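You operate a simulated robot arm through the tools that you are given. There is no shell and no other tool.

You run a simulated robot arm. Do the job below in one go: nothing can be reset, and whatever is moved stays where it is left.

## Task
Close the lot: impeller from the balancer to the pass square, white cap on its hub, counter cleared, balancer off.
Fine: brake on before you open the guard, leave both so; one press clears.

The check looks at the end state, three seconds after you hand in, the way a careful person would. Anything else that was tipped, shoved, dropped, spilled or broken makes it a failure. Lids that push on must go on centred and level and be pressed home; caps that screw on are set level and turned clockwise until they are tight.

## Robot
A 7-joint arm with a four-finger gripper, fixed in place. Base frame: the origin is on the floor under the middle of its stand, x ahead of it, y to its left, z up; the work surface is at about z = 800. Readings come in mm, rad, newtons and seconds.
It reaches about 1223 mm from its shoulder. Its first joint turns from -1.204 to 3.002 rad. Payload 3.67 kg.
The tool frame sits at the grasp point between the pads (the TCP): z along the fingers, y along the line on which they close. The tips reach 28 mm beyond it. The gripper opens to 112 mm; its body begins 73 mm behind the TCP.
Orientation is that of the tool frame in the base frame, as a unit quaternion [x, y, z, w]. With the fingers straight down and closing along the base's y, the tool's x points along the base's -x, its y along +y and its z along -z.

## Interface
- The arm moves only by the tool servo_tool. Its argument "increments" is one flat list of numbers, 7 for each row, row after row: the shift along the base's x, y, z in mm, then the turn, a rotation vector about the base's x, y, z in rad, then the opening, from 0 (shut) to 1 (fully open). In form: [x, y, z, rx, ry, rz, grip, x, y, z, rx, ry, rz, grip, ...]. A call has 1 to 20 rows; each row is the pose to reach, as a shift and turn from the pose commanded when the call began. Rows are played at 5 a second. More than 50 mm and 0.15 rad between two rows, or a gripper value outside its range, and nothing of the call is played. A pose out of reach is approached as far as the arm can. The call stops where the force on the tool passes 90 N (or 10 N more than at its start, if that is more) or the arm is blocked; 0.2 s more then pass. Each finger travels about 102.5 mm/s and halts on what it meets, pressing with about 30 N; the grip force reading is that of the motor and also rises with nothing between the fingers. The clock runs only during rows and for 0.2 s after the last one: add rows that repeat a pose to give the fingers time. It gives the time, the measured TCP pose, the force on the tool (base axes), the opening and the grip force at its end, in the units of the frame above (readings bear some noise), with the torque about the TCP (base axes, N m) and any sound that the robot's microphone picked up.
- Cameras (640 x 400 px; columns grow to the right, rows downward): "scene" is fixed at [219, 500.7, 1614.4]; the picture's right is [-0.72, -0.69, 0.00], its down [-0.37, 0.38, -0.85] and it looks along [0.59, -0.61, -0.53] (base axes); focal length 346 px, centre (320, 200). "wrist" rides on the gripper at [60, -18, -104] in the tool frame; the picture's right is [0.29, 0.96, 0.00], its down [-0.80, 0.24, -0.55] and it looks along [-0.53, 0.16, 0.83] (tool axes); focal length 234 px, centre (320, 200). There is no depth. A picture from a camera that has moved, and an enlarged one, comes with that camera's place and axes in the base frame and with its lens.
- grab_frame(camera): a new picture of that camera. It takes no simulated time.
- slide_trunk(by): slides the trunk up (or, below 0, down) by that many mm; the arm rides with it, the base frame stays. It gives what a move gives, with no picture.
- close_up(camera, box): a new picture of the part [left, top, right, bottom] of that camera's present view, enlarged. It takes no simulated time.
- hand_in(): hands the job in; it is judged then, once.

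Nothing tells you positions but the pictures and the camera data. Unless the task says otherwise, let go and move clear before handing in.

The tools are called after "Call:" as a command line: name --argument value ..., lists and objects as JSON in quotes. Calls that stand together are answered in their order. servo_tool: Moves the arm, as the interface text tells. Its arguments: {"type":"object","properties":{"increments":{"type":"array","items":{"type":"number"}}},"required":["increments"]} The other tools are called the same way: slide_trunk (by) moves the trunk up or down; grab_frame (camera) takes a picture; close_up (camera, box) takes an enlarged picture of a part of a camera's view; hand_in () hands the job in.

At the start:

```text
time_s: 0.0
eef_pos: [802.1, -365.8, 1209.9]
ee_rot: [-0.001, 1.0, 0.0, 0.0]
contact_force: [-0.2, 0.1, 0.0]
wrist_torque: [0.0, 0.0, -0.03]
width: 111.8
gripper_force: 0.0
trunk travel left (down, up): [-725.0, 115.0]
```

scene: 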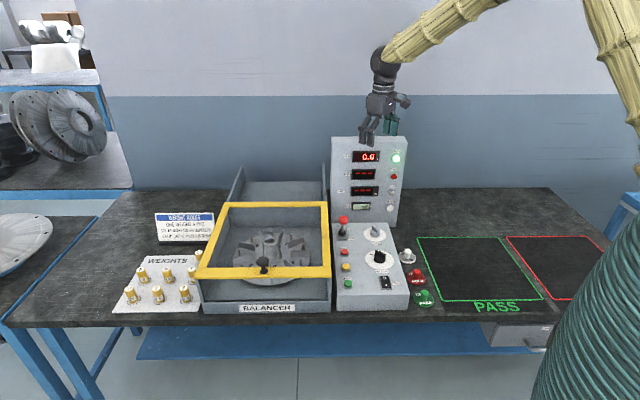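
wrist: 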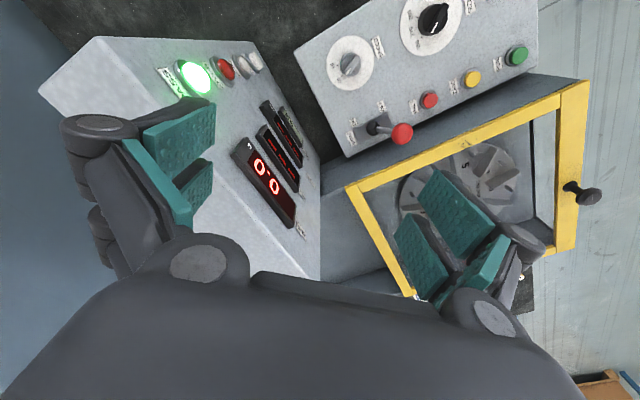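

I see a bench with a balancer under a yellow-framed guard, a display column, a control panel with buttons, a lever and knobs, three caps (white, red, green) and the PASS square. I'll look closer before moving anything.

Call:
close_up --camera "scene" --box '[320, 130, 450, 320]'

Call:
close_up --camera "scene" --box '[190, 160, 345, 320]'

Call:
close_up --camera "scene" --box '[100, 190, 240, 320]'

Call:
close_up --camera "scene" --box '[380, 220, 620, 340]'

Call:
close_up --camera "scene" --box '[320, 210, 420, 310]'

Call:
close_up --camera "scene" --box '[330, 130, 420, 230]'

```text
2.11 times, centred on (385, 225) of scene
camera zoom: at [219.0, 500.7, 1614.4], right [-0.72, -0.69, 0.0], down [-0.37, 0.38, -0.85], along [0.59, -0.61, -0.53], focal length 728 px, centre (183, 147)
```

zoom: 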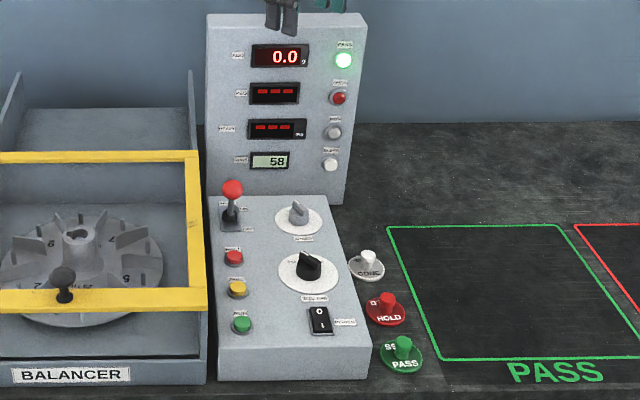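

```text
2.50 times, centred on (268, 240) of scene
camera zoom: at [219.0, 500.7, 1614.4], right [-0.72, -0.69, 0.0], down [-0.37, 0.38, -0.85], along [0.59, -0.61, -0.53], focal length 864 px, centre (451, 100)
```

zoom: 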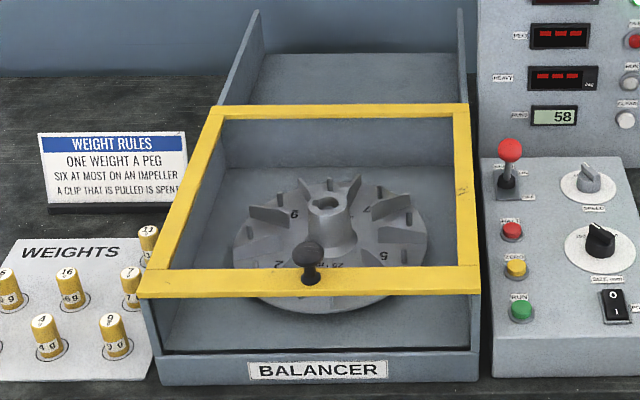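

```text
3.08 times, centred on (170, 255) of scene
camera zoom: at [219.0, 500.7, 1614.4], right [-0.72, -0.69, 0.0], down [-0.37, 0.38, -0.85], along [0.59, -0.61, -0.53], focal length 1064 px, centre (782, 31)
```

zoom: 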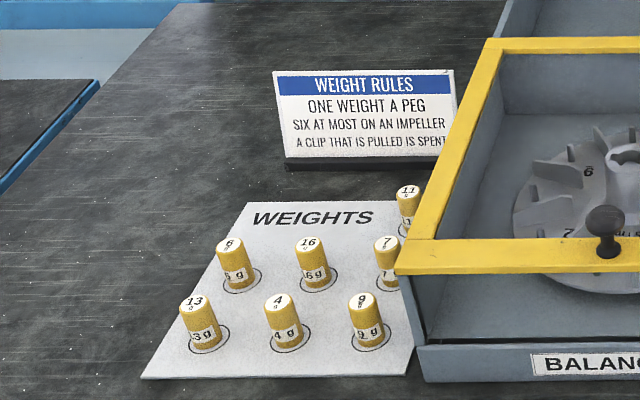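

```text
2.67 times, centred on (500, 280) of scene
camera zoom: at [219.0, 500.7, 1614.4], right [-0.72, -0.69, 0.0], down [-0.37, 0.38, -0.85], along [0.59, -0.61, -0.53], focal length 922 px, centre (-160, -13)
```

zoom: 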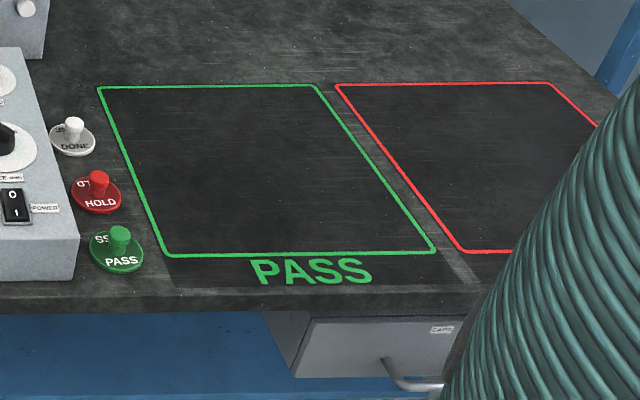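

```text
4.00 times, centred on (370, 260) of scene
camera zoom: at [219.0, 500.7, 1614.4], right [-0.72, -0.69, 0.0], down [-0.37, 0.38, -0.85], along [0.59, -0.61, -0.53], focal length 1383 px, centre (120, -40)
```

zoom: 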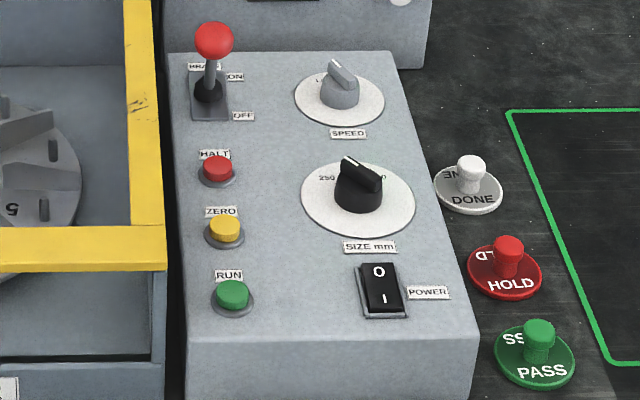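

```text
4.00 times, centred on (375, 180) of scene
camera zoom: at [219.0, 500.7, 1614.4], right [-0.72, -0.69, 0.0], down [-0.37, 0.38, -0.85], along [0.59, -0.61, -0.53], focal length 1383 px, centre (100, 280)
```

zoom: 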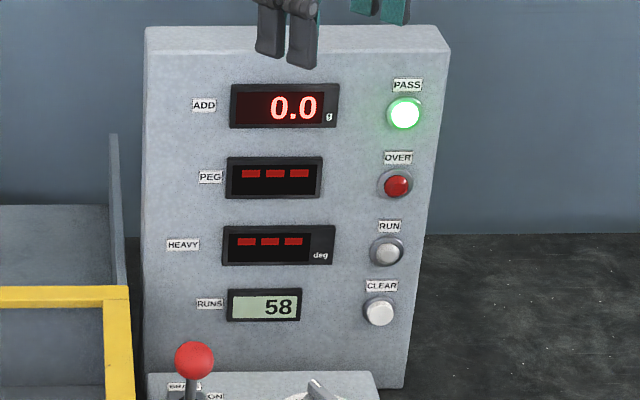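

The scene reads clearly: the RUNS counter is at 58 with a CLEAR button beside it, and the brake lever, power rocker and DONE cap are visible. I'll zoom in on the details with both cameras before moving.

Call:
close_up --camera "wrist" --box '[320, 60, 600, 260]'

Call:
close_up --camera "scene" --box '[330, 210, 360, 245]'

Call:
close_up --camera "scene" --box '[375, 255, 405, 295]'

Call:
close_up --camera "scene" --box '[225, 160, 335, 290]'

Call:
close_up --camera "scene" --box '[395, 240, 435, 310]'

```text
2.00 times, centred on (460, 160) of wrist
camera zoom: at [741.6, -384.5, 1314.6], right [-0.29, 0.96, 0.0], down [0.8, 0.24, 0.55], along [0.53, 0.16, -0.83], focal length 468 px, centre (40, 280)
```

zoom: 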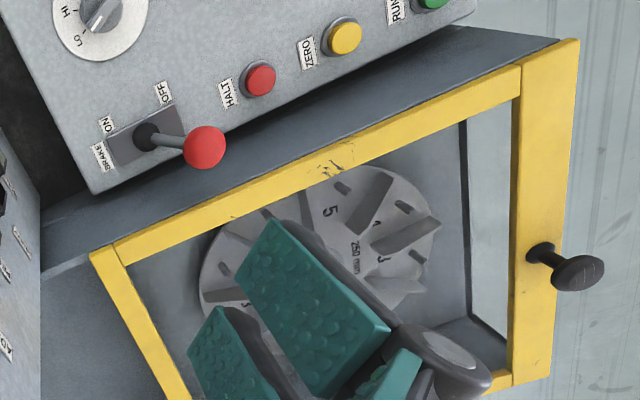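

```text
11.43 times, centred on (345, 228) of scene
camera zoom: at [219.0, 500.7, 1614.4], right [-0.72, -0.69, 0.0], down [-0.37, 0.38, -0.85], along [0.59, -0.61, -0.53], focal length 3951 px, centre (34, -114)
```

zoom: 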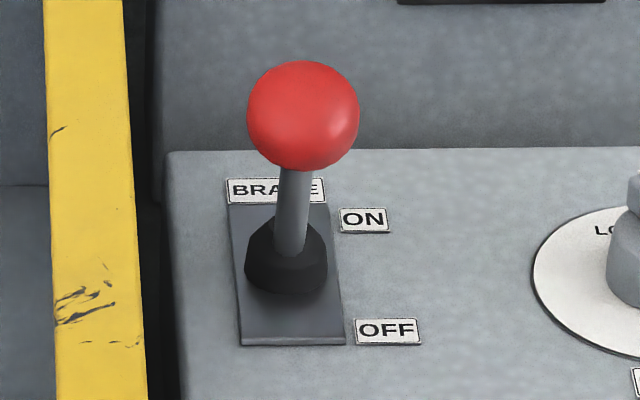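

```text
10.00 times, centred on (390, 275) of scene
camera zoom: at [219.0, 500.7, 1614.4], right [-0.72, -0.69, 0.0], down [-0.37, 0.38, -0.85], along [0.59, -0.61, -0.53], focal length 3457 px, centre (-380, -550)
```

zoom: 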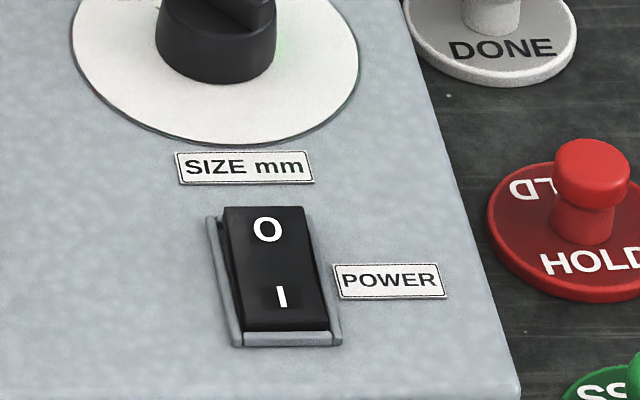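

```text
3.08 times, centred on (280, 225) of scene
camera zoom: at [219.0, 500.7, 1614.4], right [-0.72, -0.69, 0.0], down [-0.37, 0.38, -0.85], along [0.59, -0.61, -0.53], focal length 1064 px, centre (443, 123)
```

zoom: 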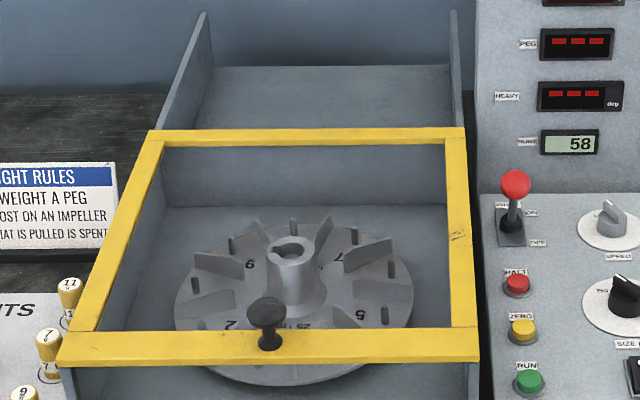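

```text
5.71 times, centred on (415, 275) of scene
camera zoom: at [219.0, 500.7, 1614.4], right [-0.72, -0.69, 0.0], down [-0.37, 0.38, -0.85], along [0.59, -0.61, -0.53], focal length 1976 px, centre (-223, -229)
```

zoom: 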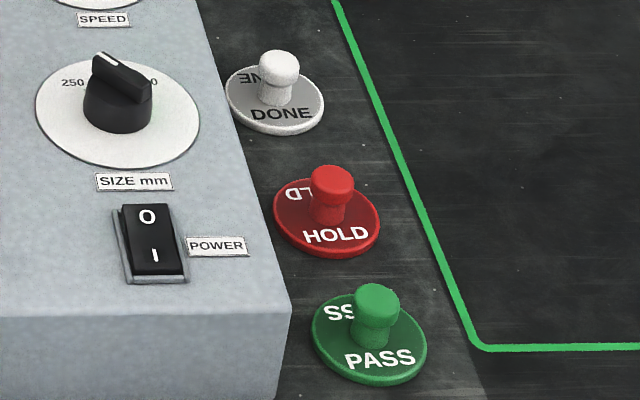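

The brake lever looks near upright and the power rocker has its "I" side down (on). Next I'll turn the tool to face along the bench and back it off to a survey pose high above the bench front.

Call:
servo_tool --increments '[-20, 45, 12, 0, 0, -0.08, 1, -40, 90, 24, 0, 0, -0.16, 1, -60, 135, 36, 0, 0, -0.24, 1, -80, 180, 48, 0, 0, -0.32, 1, -100, 225, 60, 0, 0, -0.4, 1, -120, 270, 72, 0, 0, -0.48, 1, -140, 315, 84, 0, 0, -0.56, 1, -160, 360, 90, 0, 0, -0.64, 1, -180, 405, 90, 0, 0, -0.72, 1, -200, 450, 90, 0, 0, -0.807, 1]'

Call:
grab_frame --camera "wrist"

Call:
grab_frame --camera "scene"

```text
refused: row 1 steps farther than a row can; nothing moved
```

```text
taken
camera wrist: at [741.6, -384.5, 1314.6], right [-0.29, 0.96, 0.0], down [0.8, 0.24, 0.55], along [0.53, 0.16, -0.83], focal length 234 px, centre (320, 200)
```

wrist: 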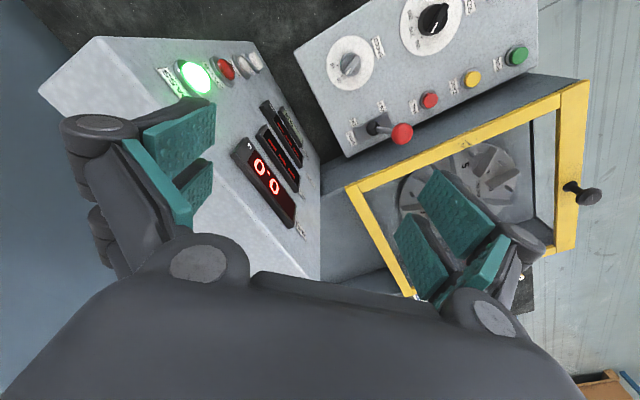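

```text
taken
```

scene: 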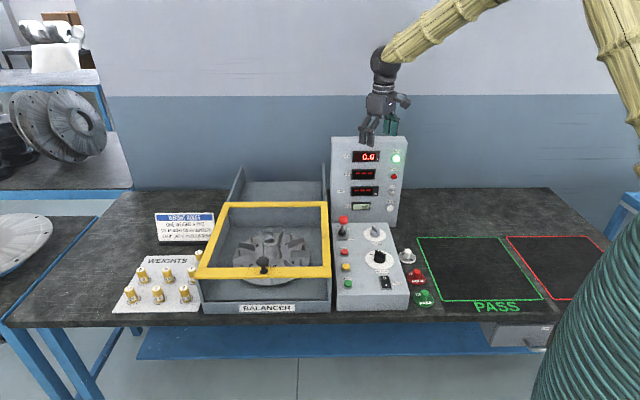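

That step was slightly over the limit and nothing moved. I'll repeat the survey move with smaller steps.

Call:
servo_tool --increments '[-17, 37, 10, 0, 0, -0.07, 1, -34, 75, 20, 0, 0, -0.14, 1, -51, 112, 30, 0, 0, -0.21, 1, -68, 150, 40, 0, 0, -0.28, 1, -85, 187, 50, 0, 0, -0.35, 1, -102, 225, 60, 0, 0, -0.42, 1, -119, 262, 70, 0, 0, -0.49, 1, -136, 300, 80, 0, 0, -0.56, 1, -153, 337, 90, 0, 0, -0.63, 1, -170, 375, 90, 0, 0, -0.7, 1, -187, 412, 90, 0, 0, -0.77, 1, -202, 450, 90, 0, 0, -0.807, 1]'

Call:
grab_frame --camera "wrist"

Call:
grab_frame --camera "scene"

```text
time_s: 2.6
eef_pos: [600.4, 81.4, 1280.5]
ee_rot: [0.396, 0.917, 0.005, -0.034]
contact_force: [-1.0, 0.0, -0.3]
wrist_torque: [-0.01, -0.01, 0.0]
width: 112.2
gripper_force: 0.0
trunk travel left (down, up): [-725.0, 115.0]
```

```text
taken
camera wrist: at [554.2, 109.2, 1388.8], right [0.5, 0.87, 0.0], down [0.75, -0.44, 0.5], along [0.43, -0.25, -0.87], focal length 234 px, centre (320, 200)
```

wrist: 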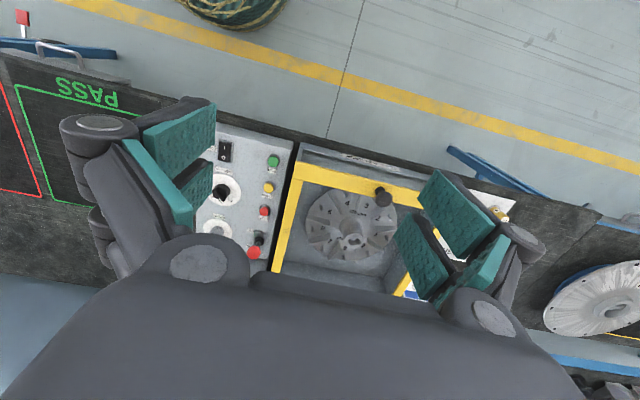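

```text
taken
```

scene: 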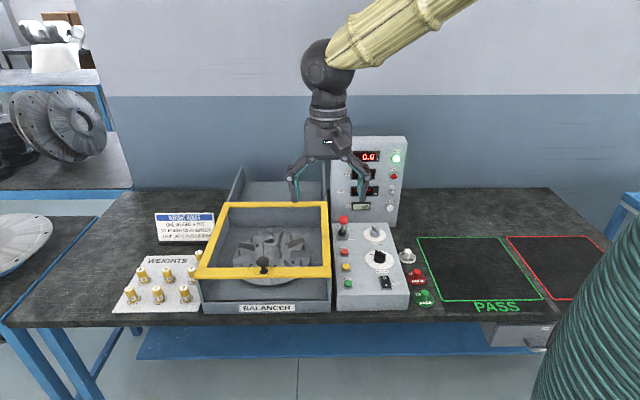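

The view is good, but the measured pose is about 20 mm below the command. I'll hold briefly to see whether that's lag or a reach limit.

Call:
servo_tool --increments '[0, 0, 0, 0, 0, 0, 1, 0, 0, 0, 0, 0, 0, 1, 0, 0, 0, 0, 0, 0, 1]'

Call:
close_up --camera "wrist" --box '[190, 120, 450, 300]'

```text
time_s: 3.4
eef_pos: [601.7, 80.5, 1283.1]
ee_rot: [0.395, 0.918, 0.007, -0.032]
contact_force: [0.5, -0.6, -0.3]
wrist_torque: [0.01, -0.02, 0.02]
width: 111.9
gripper_force: 0.1
trunk travel left (down, up): [-725.0, 115.0]
```

```text
2.22 times, centred on (320, 210) of wrist
camera zoom: at [554.3, 107.3, 1390.6], right [0.5, 0.87, 0.0], down [0.75, -0.43, 0.5], along [0.43, -0.25, -0.87], focal length 520 px, centre (320, 178)
```

zoom: 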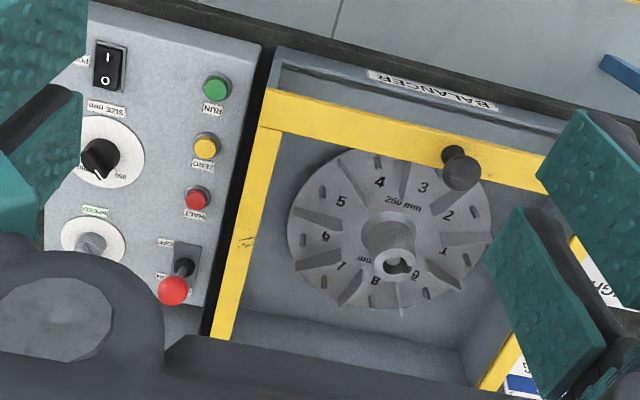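

From several views I place the guard (horizontal, top z≈942, apparently sliding back on rails), the guard knob at about (804,107,997), and the brake ball at about (813,-232,956) tilted toward OFF. I also place CLEAR at about (787,-479,891), the rocker O at about (601,-179,863) and the DONE cap at about (631,-367). I'll close the gripper and come lower in front of the panel for a better look.

Call:
servo_tool --increments '[3, -24, -30, 0, 0, 0.022, 0.5, 6, -48, -60, 0, 0, 0.022, 0, 9, -72, -90, 0, 0, 0.022, 0, 12, -96, -120, 0, 0, 0.022, 0, 15, -120, -150, 0, 0, 0.022, 0, 20, -144, -180, 0, 0, 0.022, 0, 20, -144, -180, 0, 0, 0.022, 0, 20, -144, -180, 0, 0, 0.022, 0]'

Call:
grab_frame --camera "wrist"

Call:
grab_frame --camera "scene"

```text
time_s: 5.2
eef_pos: [619.8, -60.2, 1119.1]
ee_rot: [0.382, 0.924, 0.0, -0.001]
contact_force: [0.2, -0.2, 0.3]
wrist_torque: [0.03, 0.04, 0.0]
width: 0.0
gripper_force: 30.1
trunk travel left (down, up): [-725.0, 115.0]
```

```text
taken
camera wrist: at [565.0, -31.7, 1224.0], right [0.47, 0.88, 0.0], down [0.73, -0.39, 0.55], along [0.49, -0.26, -0.83], focal length 234 px, centre (320, 200)
```

wrist: 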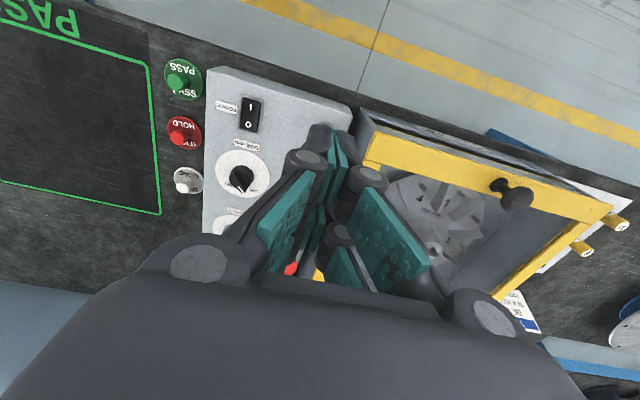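

```text
taken
```

scene: 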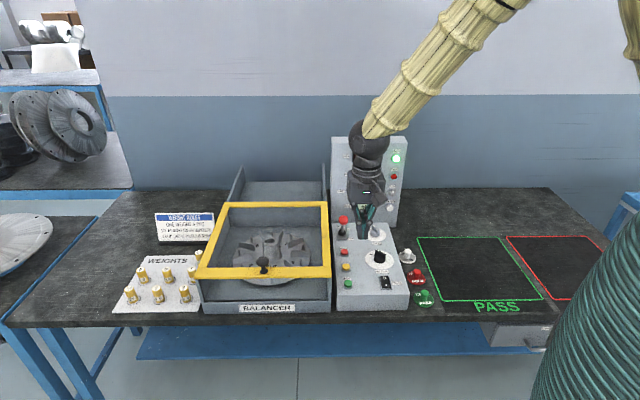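

The arm now tracks exactly and the gripper is fully closed. I'll zoom in on the closed fingers and on the panel and guard from this view.

Call:
close_up --camera "scene" --box '[320, 110, 420, 250]'

Call:
close_up --camera "wrist" --box '[340, 90, 660, 290]'

Call:
close_up --camera "wrist" --box '[140, 50, 360, 240]'

Call:
close_up --camera "wrist" --box '[240, 110, 440, 300]'

```text
2.86 times, centred on (370, 180) of scene
camera zoom: at [219.0, 500.7, 1614.4], right [-0.72, -0.69, 0.0], down [-0.37, 0.38, -0.85], along [0.59, -0.61, -0.53], focal length 988 px, centre (177, 257)
```

zoom: 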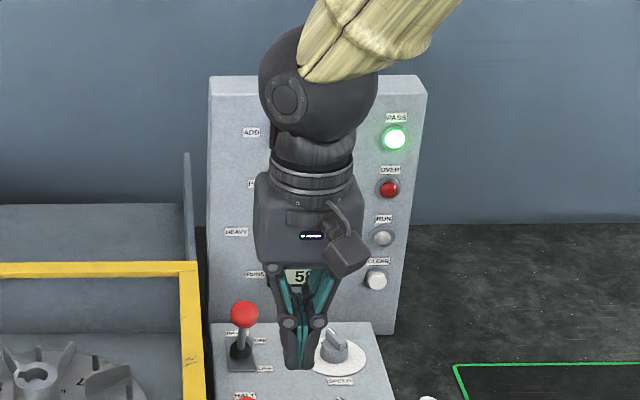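

```text
refused: 660 is not a number from 0 to 640
```

```text
2.11 times, centred on (250, 145) of wrist
camera zoom: at [565.0, -31.7, 1224.0], right [0.47, 0.88, 0.0], down [0.73, -0.39, 0.55], along [0.49, -0.26, -0.83], focal length 493 px, centre (467, 316)
```

zoom: 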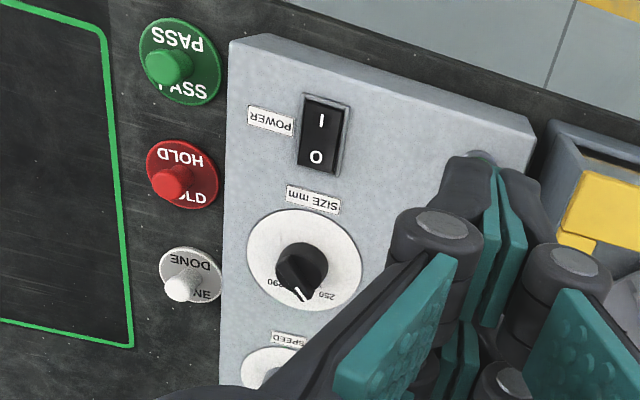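

```text
2.11 times, centred on (340, 205) of wrist
camera zoom: at [565.0, -31.7, 1224.0], right [0.47, 0.88, 0.0], down [0.73, -0.39, 0.55], along [0.49, -0.26, -0.83], focal length 493 px, centre (278, 190)
```

zoom: 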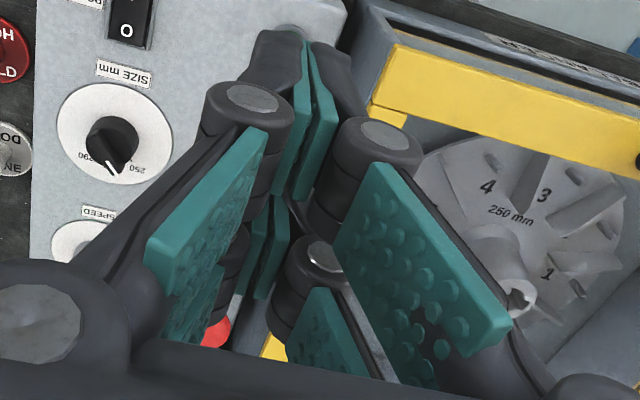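

The closed fingers span about ±28 mm along the bench depth and the tips look about 40 mm wide. I'll move to stand off in front of the brake ball, still above it, then check alignment in the scene view.

Call:
servo_tool --increments '[20, -16, -12, 0, 0, 0, 0, 40, -32, -24, 0, 0, 0, 0, 60, -48, -36, 0, 0, 0, 0, 80, -64, -50, 0, 0, 0, 0, 100, -80, -65, 0, 0, 0, 0, 115, -94, -80, 0, 0, 0, 0, 115, -94, -80, 0, 0, 0, 0]'

Call:
close_up --camera "scene" --box '[300, 130, 420, 270]'

Call:
grab_frame --camera "wrist"

```text
time_s: 6.8
eef_pos: [733.3, -153.9, 1040.3]
ee_rot: [0.381, 0.925, 0.0, 0.001]
contact_force: [0.4, 1.2, -0.1]
wrist_torque: [-0.02, -0.02, 0.01]
width: 0.2
gripper_force: 30.4
trunk travel left (down, up): [-725.0, 115.0]
```

```text
2.86 times, centred on (360, 200) of scene
camera zoom: at [219.0, 500.7, 1614.4], right [-0.72, -0.69, 0.0], down [-0.37, 0.38, -0.85], along [0.59, -0.61, -0.53], focal length 988 px, centre (206, 200)
```

zoom: 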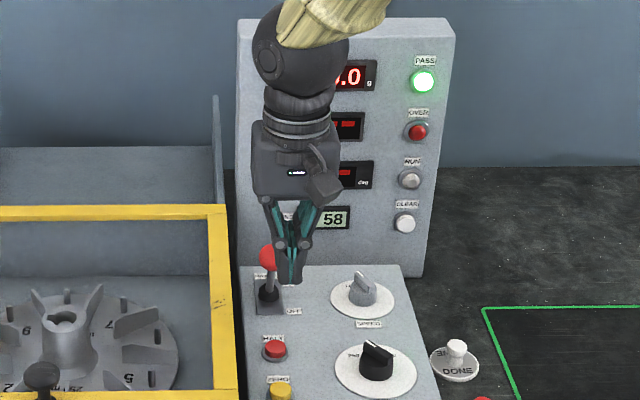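

```text
taken
camera wrist: at [678.8, -124.1, 1144.5], right [0.47, 0.88, 0.0], down [0.73, -0.39, 0.56], along [0.49, -0.26, -0.83], focal length 234 px, centre (320, 200)
```

wrist: 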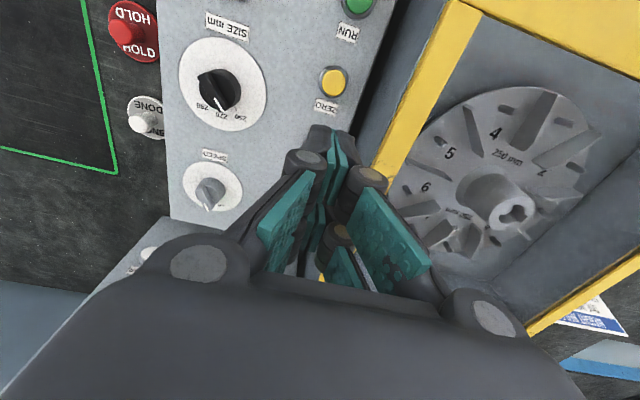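

The scene view shows the fingers just in front of the brake ball and about 5 mm to its right. I'll shift left, descend so the fingertips are below the ball's equator, and move up close to it.

Call:
servo_tool --increments '[3.5, 3.5, -20, 0, 0, 0, 0, 3.5, 3.5, -50, 0, 0, 0, 0, 3.5, 3.5, -84, 0, 0, 0, 0, 17.5, -10.5, -84, 0, 0, 0, 0, 31.5, -24.5, -84, 0, 0, 0, 0, 38.5, -31.5, -84, 0, 0, 0, 0, 38.5, -31.5, -84, 0, 0, 0, 0]'

Call:
close_up --camera "scene" --box '[300, 130, 420, 270]'

Call:
grab_frame --camera "wrist"

```text
time_s: 8.4
eef_pos: [772.9, -186.2, 957.0]
ee_rot: [0.383, 0.924, 0.0, 0.0]
contact_force: [0.3, 0.5, -1.2]
wrist_torque: [-0.03, 0.03, 0.01]
width: 0.0
gripper_force: 30.1
trunk travel left (down, up): [-725.0, 115.0]
```

```text
2.86 times, centred on (360, 200) of scene
camera zoom: at [219.0, 500.7, 1614.4], right [-0.72, -0.69, 0.0], down [-0.37, 0.38, -0.85], along [0.59, -0.61, -0.53], focal length 988 px, centre (206, 200)
```

zoom: 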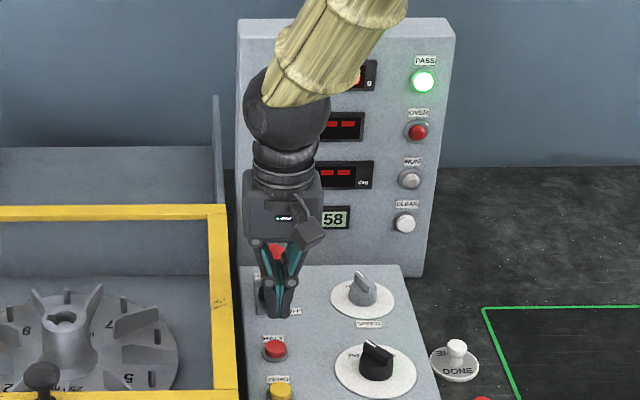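

```text
taken
camera wrist: at [717.8, -156.7, 1060.7], right [0.47, 0.88, 0.0], down [0.73, -0.39, 0.55], along [0.49, -0.26, -0.83], focal length 234 px, centre (320, 200)
```

wrist: 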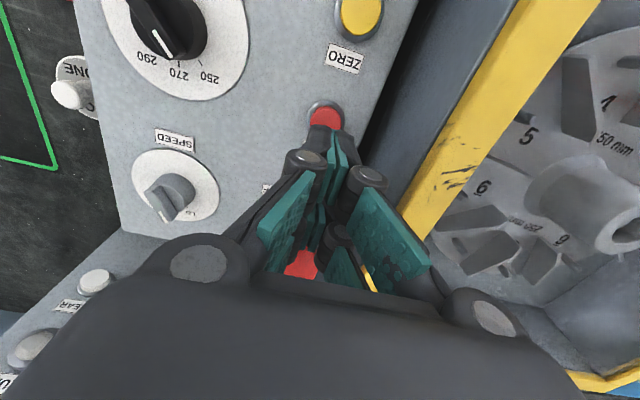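

The fingertips sit right in front of the brake ball, aligned with it. Now I push it away toward ON in small steps.

Call:
servo_tool --increments '[5, -5, 0, 0, 0, 0, 0, 10, -10, 0, 0, 0, 0, 0, 15, -15, 0, 0, 0, 0, 0, 20, -20, 0, 0, 0, 0, 0, 25, -25, 0, 0, 0, 0, 0, 30, -30, 0, 0, 0, 0, 0, 35, -35, 0, 0, 0, 0, 0, 40, -40, 0, 0, 0, 0, 0]'

Call:
close_up --camera "scene" --box '[300, 130, 420, 270]'

Call:
grab_frame --camera "wrist"

```text
time_s: 10.2
eef_pos: [811.1, -226.6, 955.2]
ee_rot: [0.381, 0.925, 0.0, 0.0]
contact_force: [-0.3, -0.3, 0.0]
wrist_torque: [0.02, 0.01, 0.0]
width: 0.0
gripper_force: 35.5
trunk travel left (down, up): [-725.0, 115.0]
```

```text
2.86 times, centred on (360, 200) of scene
camera zoom: at [219.0, 500.7, 1614.4], right [-0.72, -0.69, 0.0], down [-0.37, 0.38, -0.85], along [0.59, -0.61, -0.53], focal length 988 px, centre (206, 200)
```

zoom: 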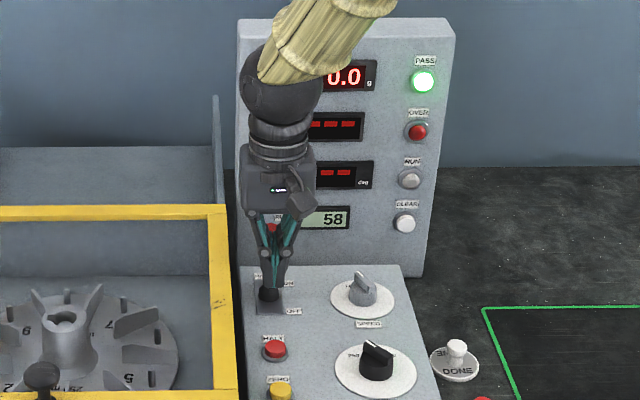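

```text
taken
camera wrist: at [758.3, -196.2, 1060.2], right [0.47, 0.88, 0.0], down [0.73, -0.39, 0.55], along [0.49, -0.26, -0.83], focal length 234 px, centre (320, 200)
```

wrist: 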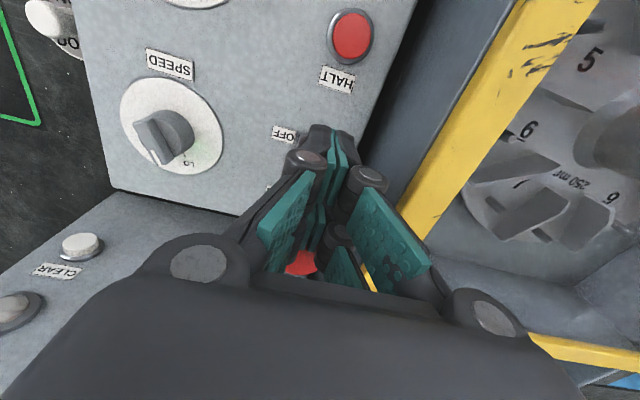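

The lever has moved with the fingers and I feel almost no force now. I'll push a little further to be sure it reaches its end.

Call:
servo_tool --increments '[5, -5, 0, 0, 0, 0, 0, 10, -10, 0, 0, 0, 0, 0, 14, -14, 0, 0, 0, 0, 0]'

Call:
close_up --camera "scene" --box '[300, 130, 420, 270]'

Call:
close_up --camera "wrist" --box '[240, 110, 440, 300]'

```text
time_s: 11.0
eef_pos: [826.4, -239.9, 955.6]
ee_rot: [0.382, 0.924, 0.0, -0.001]
contact_force: [0.3, -0.3, -0.8]
wrist_torque: [-0.02, 0.01, -0.04]
width: 0.4
gripper_force: 35.7
trunk travel left (down, up): [-725.0, 115.0]
```

```text
2.86 times, centred on (360, 200) of scene
camera zoom: at [219.0, 500.7, 1614.4], right [-0.72, -0.69, 0.0], down [-0.37, 0.38, -0.85], along [0.59, -0.61, -0.53], focal length 988 px, centre (206, 200)
```

zoom: 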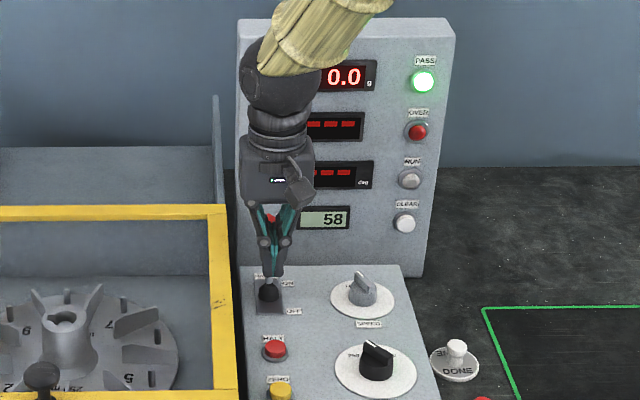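

```text
2.11 times, centred on (340, 205) of wrist
camera zoom: at [772.2, -210.8, 1060.7], right [0.47, 0.88, 0.0], down [0.73, -0.39, 0.55], along [0.49, -0.26, -0.83], focal length 493 px, centre (278, 190)
```

zoom: 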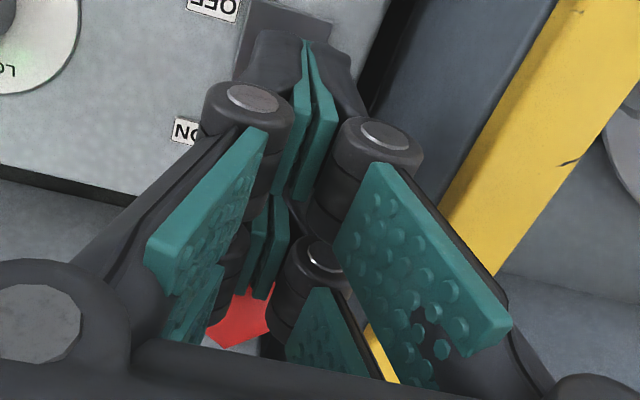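

The lever has followed through without hitting a hard stop. I'll back away along the bench and look at where the lever settled.

Call:
servo_tool --increments '[-20, 20, 0, 0, 0, 0, 0, -45, 45, 0, 0, 0, 0, 0, -60, 60, 30, 0, 0, 0, 0, -80, 60, 75, 0, 0, 0, 0, -110, 40, 100, 0, 0, 0, 0, -140, 10, 120, 0, 0, 0, 0, -160, -10, 120, 0, 0, 0, 0, -160, -10, 120, 0, 0, 0, 0]'

Call:
grab_frame --camera "scene"

Call:
close_up --camera "scene" --box '[325, 195, 385, 255]'

Call:
grab_frame --camera "wrist"

```text
time_s: 12.8
eef_pos: [667.7, -249.2, 1076.8]
ee_rot: [0.382, 0.924, 0.001, 0.0]
contact_force: [-0.2, -0.1, 0.1]
wrist_torque: [-0.02, -0.01, 0.0]
width: 0.0
gripper_force: 35.8
trunk travel left (down, up): [-725.0, 115.0]
```

```text
taken
```

scene: 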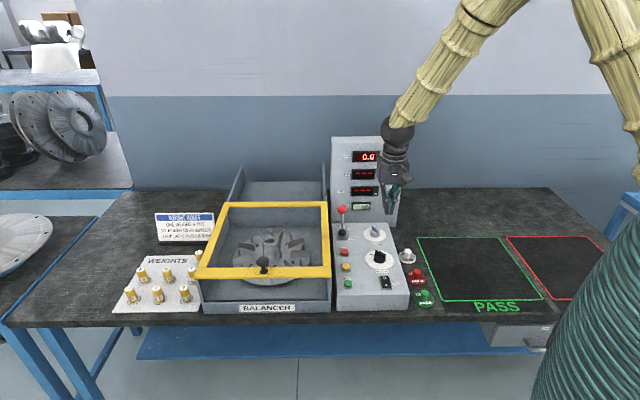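

```text
6.67 times, centred on (355, 225) of scene
camera zoom: at [219.0, 500.7, 1614.4], right [-0.72, -0.69, 0.0], down [-0.37, 0.38, -0.85], along [0.59, -0.61, -0.53], focal length 2305 px, centre (87, 33)
```

zoom: 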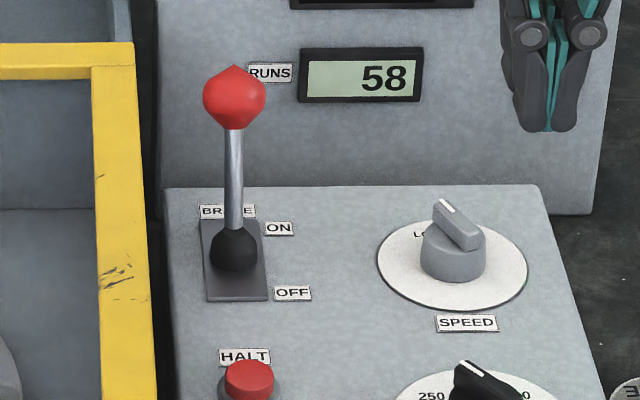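

```text
taken
camera wrist: at [612.3, -219.1, 1181.3], right [0.47, 0.88, 0.0], down [0.73, -0.39, 0.55], along [0.49, -0.26, -0.83], focal length 234 px, centre (320, 200)
```

wrist: 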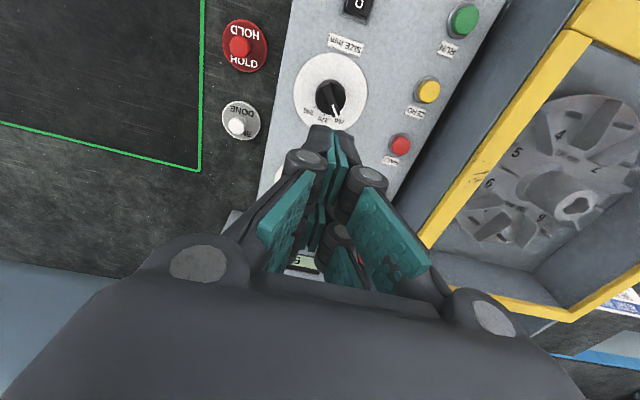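

The lever now leans to the ON side, so the brake is set. Next is the CLEAR button on the vertical column face at about (790,-477,892): I'll tilt the fingers 30° toward the column and go to a stand-off in front of it.

Call:
servo_tool --increments '[10, -40, 0, -0.0925, -0.0925, 0, 0, 20, -80, -10, -0.185, -0.185, 0, 0, 30, -120, -30, -0.2776, -0.2776, 0, 0, 41.6, -158.7, -50, -0.3702, -0.3702, 0, 0, 41.6, -158.7, -85, -0.3702, -0.3702, 0, 0, 41.6, -158.7, -116, -0.3702, -0.3702, 0, 0, 41.6, -158.7, -116, -0.3702, -0.3702, 0, 0]'

Call:
grab_frame --camera "wrist"

Call:
close_up --camera "scene" --box '[330, 130, 450, 270]'

```text
time_s: 14.4
eef_pos: [708.5, -408.4, 961.2]
ee_rot: [0.37, 0.892, -0.099, 0.239]
contact_force: [-0.5, 0.4, -0.7]
wrist_torque: [0.0, -0.01, -0.01]
width: 0.0
gripper_force: 35.3
trunk travel left (down, up): [-725.0, 115.0]
```

```text
taken
camera wrist: at [622.3, -347.4, 1021.5], right [0.5, 0.85, -0.14], down [0.46, -0.12, 0.88], along [0.73, -0.51, -0.45], focal length 234 px, centre (320, 200)
```

wrist: 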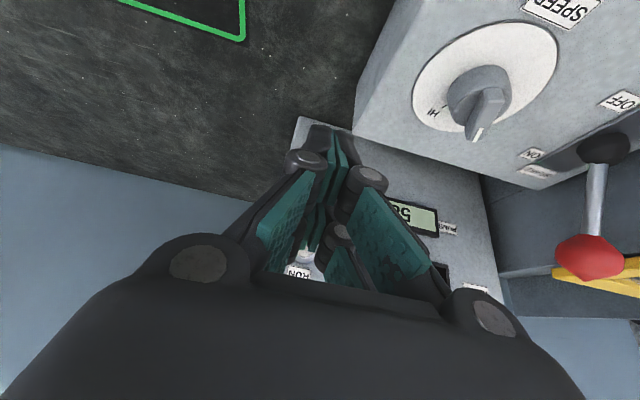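

```text
2.86 times, centred on (390, 200) of scene
camera zoom: at [219.0, 500.7, 1614.4], right [-0.72, -0.69, 0.0], down [-0.37, 0.38, -0.85], along [0.59, -0.61, -0.53], focal length 988 px, centre (120, 200)
```

zoom: 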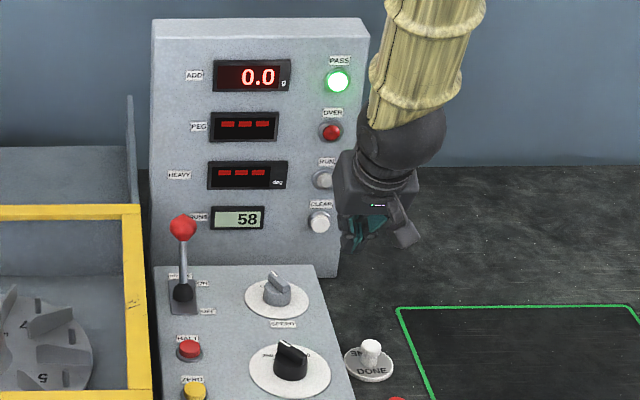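

The tool is in front of CLEAR but about 13 mm to its right, and the panel edge lies clear to the left. I'll shift slightly left, descend to button height, and close in without touching yet.

Call:
servo_tool --increments '[2.8, 2.8, -20, 0, 0, 0, 0, 2.8, 2.8, -57, 0, 0, 0, 0, 12, -6.4, -57, 0, 0, 0, 0, 22, -16.4, -57, 0, 0, 0, 0, 31.1, -25.5, -57, 0, 0, 0, 0, 31.1, -25.5, -57, 0, 0, 0, 0]'

Call:
grab_frame --camera "wrist"

Call:
close_up --camera "scene" --box '[360, 160, 430, 250]'

```text
time_s: 15.8
eef_pos: [739.3, -433.7, 902.8]
ee_rot: [0.369, 0.893, -0.098, 0.239]
contact_force: [-0.2, -0.2, -0.3]
wrist_torque: [-0.02, -0.03, 0.0]
width: 0.1
gripper_force: 35.4
trunk travel left (down, up): [-725.0, 115.0]
```

```text
taken
camera wrist: at [653.7, -373.1, 964.0], right [0.5, 0.85, -0.14], down [0.46, -0.12, 0.88], along [0.73, -0.51, -0.46], focal length 234 px, centre (320, 200)
```

wrist: 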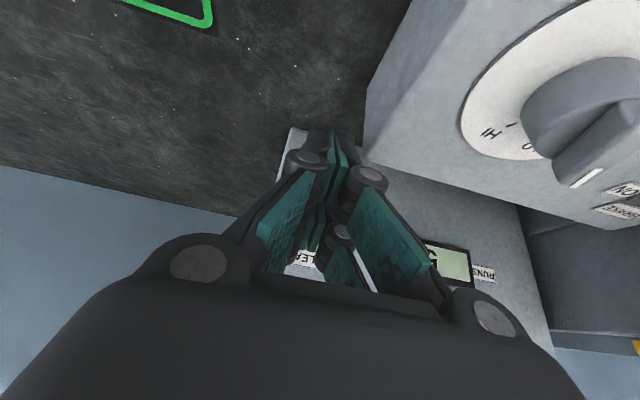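

```text
4.44 times, centred on (395, 205) of scene
camera zoom: at [219.0, 500.7, 1614.4], right [-0.72, -0.69, 0.0], down [-0.37, 0.38, -0.85], along [0.59, -0.61, -0.53], focal length 1536 px, centre (-13, 178)
```

zoom: 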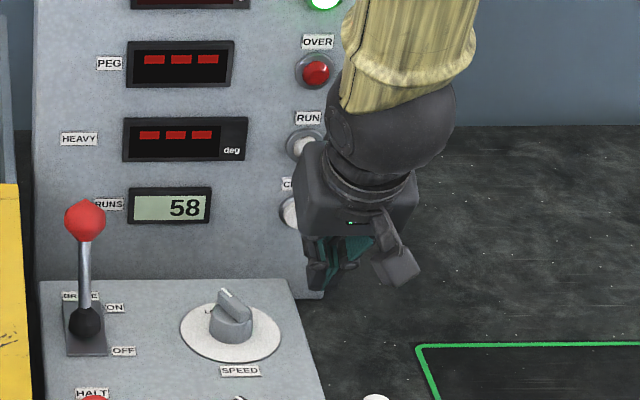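

The CLEAR label shows right where predicted, so alignment is good within a few millimetres. I'll now creep forward toward the button, watching for contact.

Call:
servo_tool --increments '[2, -2, 0, 0, 0, 0, 0, 4, -4, 0, 0, 0, 0, 0, 6, -6, 0, 0, 0, 0, 0, 8, -8, 0, 0, 0, 0, 0]'

Call:
close_up --camera "wrist" --box '[260, 110, 460, 300]'

Call:
close_up --camera "scene" --box '[340, 170, 410, 250]'

```text
time_s: 16.8
eef_pos: [748.0, -440.9, 903.0]
ee_rot: [0.368, 0.893, -0.1, 0.239]
contact_force: [-0.1, 0.3, -0.5]
wrist_torque: [0.0, 0.03, -0.02]
width: 0.1
gripper_force: 36.5
trunk travel left (down, up): [-725.0, 115.0]
```

```text
2.11 times, centred on (360, 205) of wrist
camera zoom: at [661.3, -381.3, 963.7], right [0.5, 0.85, -0.14], down [0.46, -0.12, 0.88], along [0.73, -0.51, -0.46], focal length 493 px, centre (236, 190)
```

zoom: 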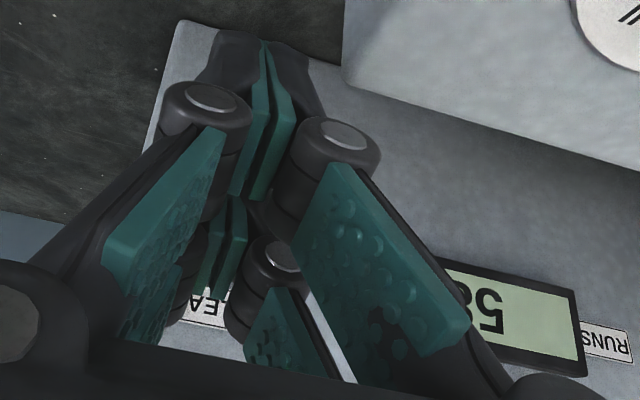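

```text
5.00 times, centred on (375, 210) of scene
camera zoom: at [219.0, 500.7, 1614.4], right [-0.72, -0.69, 0.0], down [-0.37, 0.38, -0.85], along [0.59, -0.61, -0.53], focal length 1728 px, centre (45, 150)
```

zoom: 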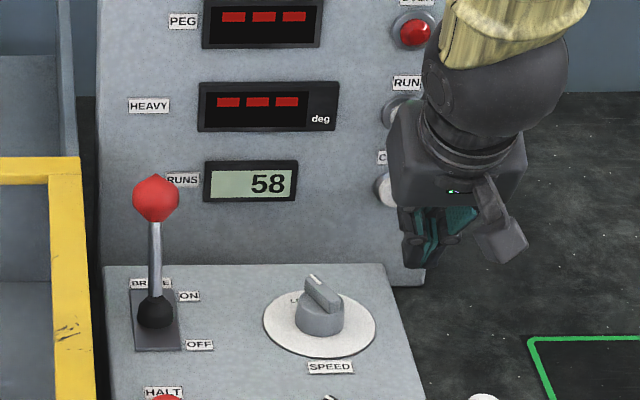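

No contact yet and the counter still reads 58. I'll keep creeping forward in small steps.

Call:
servo_tool --increments '[1.4, -1.4, 0, 0, 0, 0, 0, 2.8, -2.8, 0, 0, 0, 0, 0, 4.2, -4.2, 0, 0, 0, 0, 0]'

Call:
close_up --camera "scene" --box '[340, 170, 410, 250]'

```text
time_s: 17.6
eef_pos: [751.3, -446.4, 903.2]
ee_rot: [0.37, 0.892, -0.098, 0.239]
contact_force: [1.1, 0.6, 0.4]
wrist_torque: [-0.02, 0.01, -0.02]
width: 0.0
gripper_force: 35.5
trunk travel left (down, up): [-725.0, 115.0]
```

```text
5.00 times, centred on (375, 210) of scene
camera zoom: at [219.0, 500.7, 1614.4], right [-0.72, -0.69, 0.0], down [-0.37, 0.38, -0.85], along [0.59, -0.61, -0.53], focal length 1728 px, centre (45, 150)
```

zoom: 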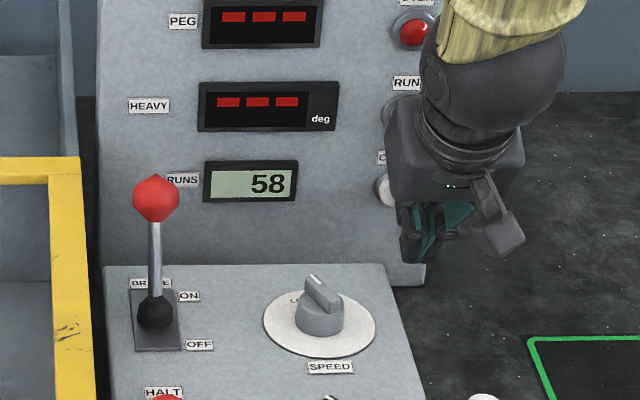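

Still 58 and no force, so I'll keep going in small steps.

Call:
servo_tool --increments '[1.4, -1.4, 0, 0, 0, 0, 0, 2.8, -2.8, 0, 0, 0, 0, 0, 4.2, -4.2, 0, 0, 0, 0, 0]'

Call:
close_up --camera "scene" --box '[340, 170, 410, 250]'

```text
time_s: 18.4
eef_pos: [754.4, -451.1, 903.9]
ee_rot: [0.368, 0.893, -0.099, 0.239]
contact_force: [0.2, 0.2, -0.5]
wrist_torque: [-0.01, -0.01, 0.04]
width: 0.0
gripper_force: 35.9
trunk travel left (down, up): [-725.0, 115.0]
```

```text
5.00 times, centred on (375, 210) of scene
camera zoom: at [219.0, 500.7, 1614.4], right [-0.72, -0.69, 0.0], down [-0.37, 0.38, -0.85], along [0.59, -0.61, -0.53], focal length 1728 px, centre (45, 150)
```

zoom: 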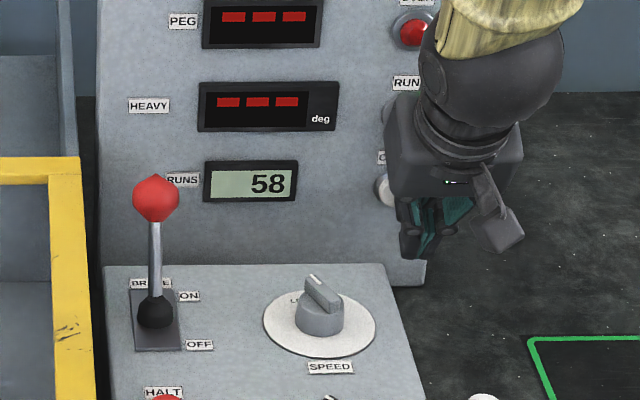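

Still no contact, so I'll continue the slow approach.

Call:
servo_tool --increments '[1.4, -1.4, 0, 0, 0, 0, 0, 2.8, -2.8, 0, 0, 0, 0, 0, 4.2, -4.2, 0, 0, 0, 0, 0]'

Call:
close_up --camera "scene" --box '[340, 170, 410, 250]'

Call:
close_up --camera "wrist" --box '[260, 110, 460, 300]'

```text
time_s: 19.2
eef_pos: [758.2, -454.0, 903.7]
ee_rot: [0.37, 0.893, -0.099, 0.238]
contact_force: [-5.0, 4.0, -0.1]
wrist_torque: [0.02, 0.02, 0.0]
width: 6.0
gripper_force: 35.8
trunk travel left (down, up): [-725.0, 115.0]
heard: click
```

```text
5.00 times, centred on (375, 210) of scene
camera zoom: at [219.0, 500.7, 1614.4], right [-0.72, -0.69, 0.0], down [-0.37, 0.38, -0.85], along [0.59, -0.61, -0.53], focal length 1728 px, centre (45, 150)
```

zoom: 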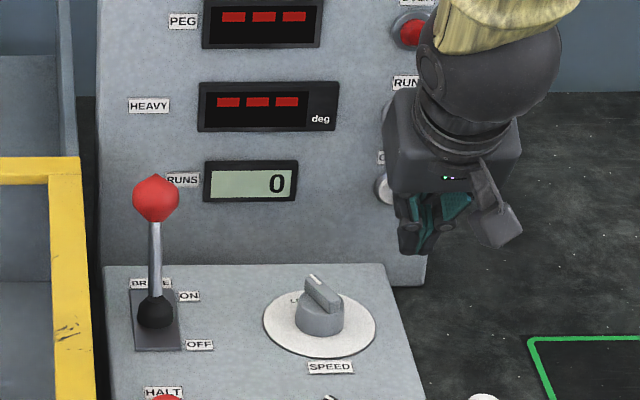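

```text
2.11 times, centred on (360, 205) of wrist
camera zoom: at [673.4, -393.5, 963.7], right [0.5, 0.85, -0.14], down [0.46, -0.12, 0.88], along [0.73, -0.51, -0.46], focal length 493 px, centre (236, 190)
```

zoom: 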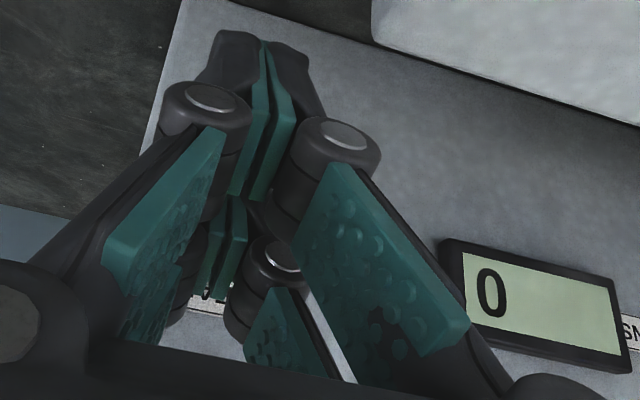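

The button clicked and the counter now reads 0. I'll back straight off the button and move up and over to above the power rocker, keeping the tilt.

Call:
servo_tool --increments '[-10, 10, 0, 0, 0, 0, 0, -30, 30, 0, 0, 0, 0, 0, -50, 50, 20, 0, 0, 0, 0, -65, 80, 55, 0, 0, 0, 0, -80, 110, 90, 0, 0, 0, 0, -92, 146, 97, 0, 0, 0, 0, -107, 186, 97, 0, 0, 0, 0, -127, 228, 97, 0, 0, 0, 0, -145, 260, 97, 0, 0, 0, 0, -152.1, 273.8, 97.1, 0, 0, 0, 0, -152.1, 273.8, 97.1, 0, 0, 0, 0]'

Call:
grab_frame --camera "wrist"

Call:
close_up --camera "scene" --box '[330, 150, 450, 310]'

```text
time_s: 21.3
eef_pos: [560.4, -206.0, 914.8]
ee_rot: [0.391, 0.901, -0.112, 0.151]
contact_force: [-0.3, -0.7, -0.8]
wrist_torque: [0.0, 0.01, -0.04]
width: 0.1
gripper_force: 35.8
trunk travel left (down, up): [-725.0, 115.0]
stopped in row 10: the arm was blocked; the commanded pose is now the measured one
```

```text
taken
camera wrist: at [490.9, -145.2, 992.5], right [0.52, 0.83, -0.18], down [0.59, -0.2, 0.78], along [0.61, -0.51, -0.6], focal length 234 px, centre (320, 200)
```

wrist: 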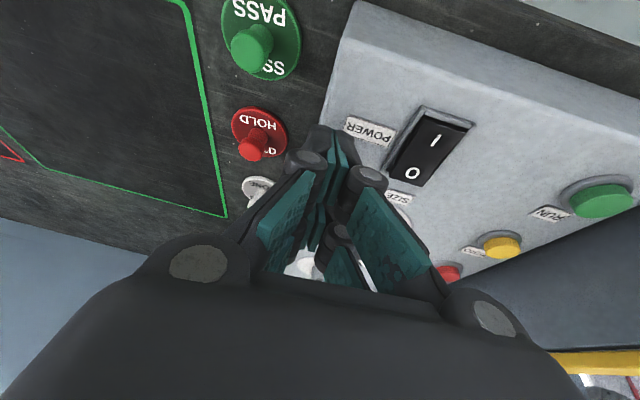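

```text
2.50 times, centred on (390, 230) of scene
camera zoom: at [219.0, 500.7, 1614.4], right [-0.72, -0.69, 0.0], down [-0.37, 0.38, -0.85], along [0.59, -0.61, -0.53], focal length 864 px, centre (145, 125)
```

zoom: 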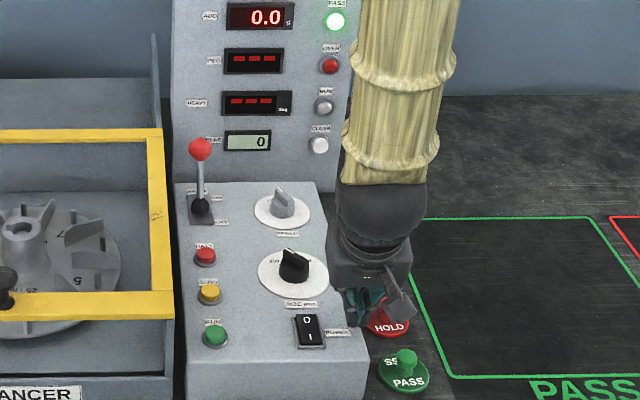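

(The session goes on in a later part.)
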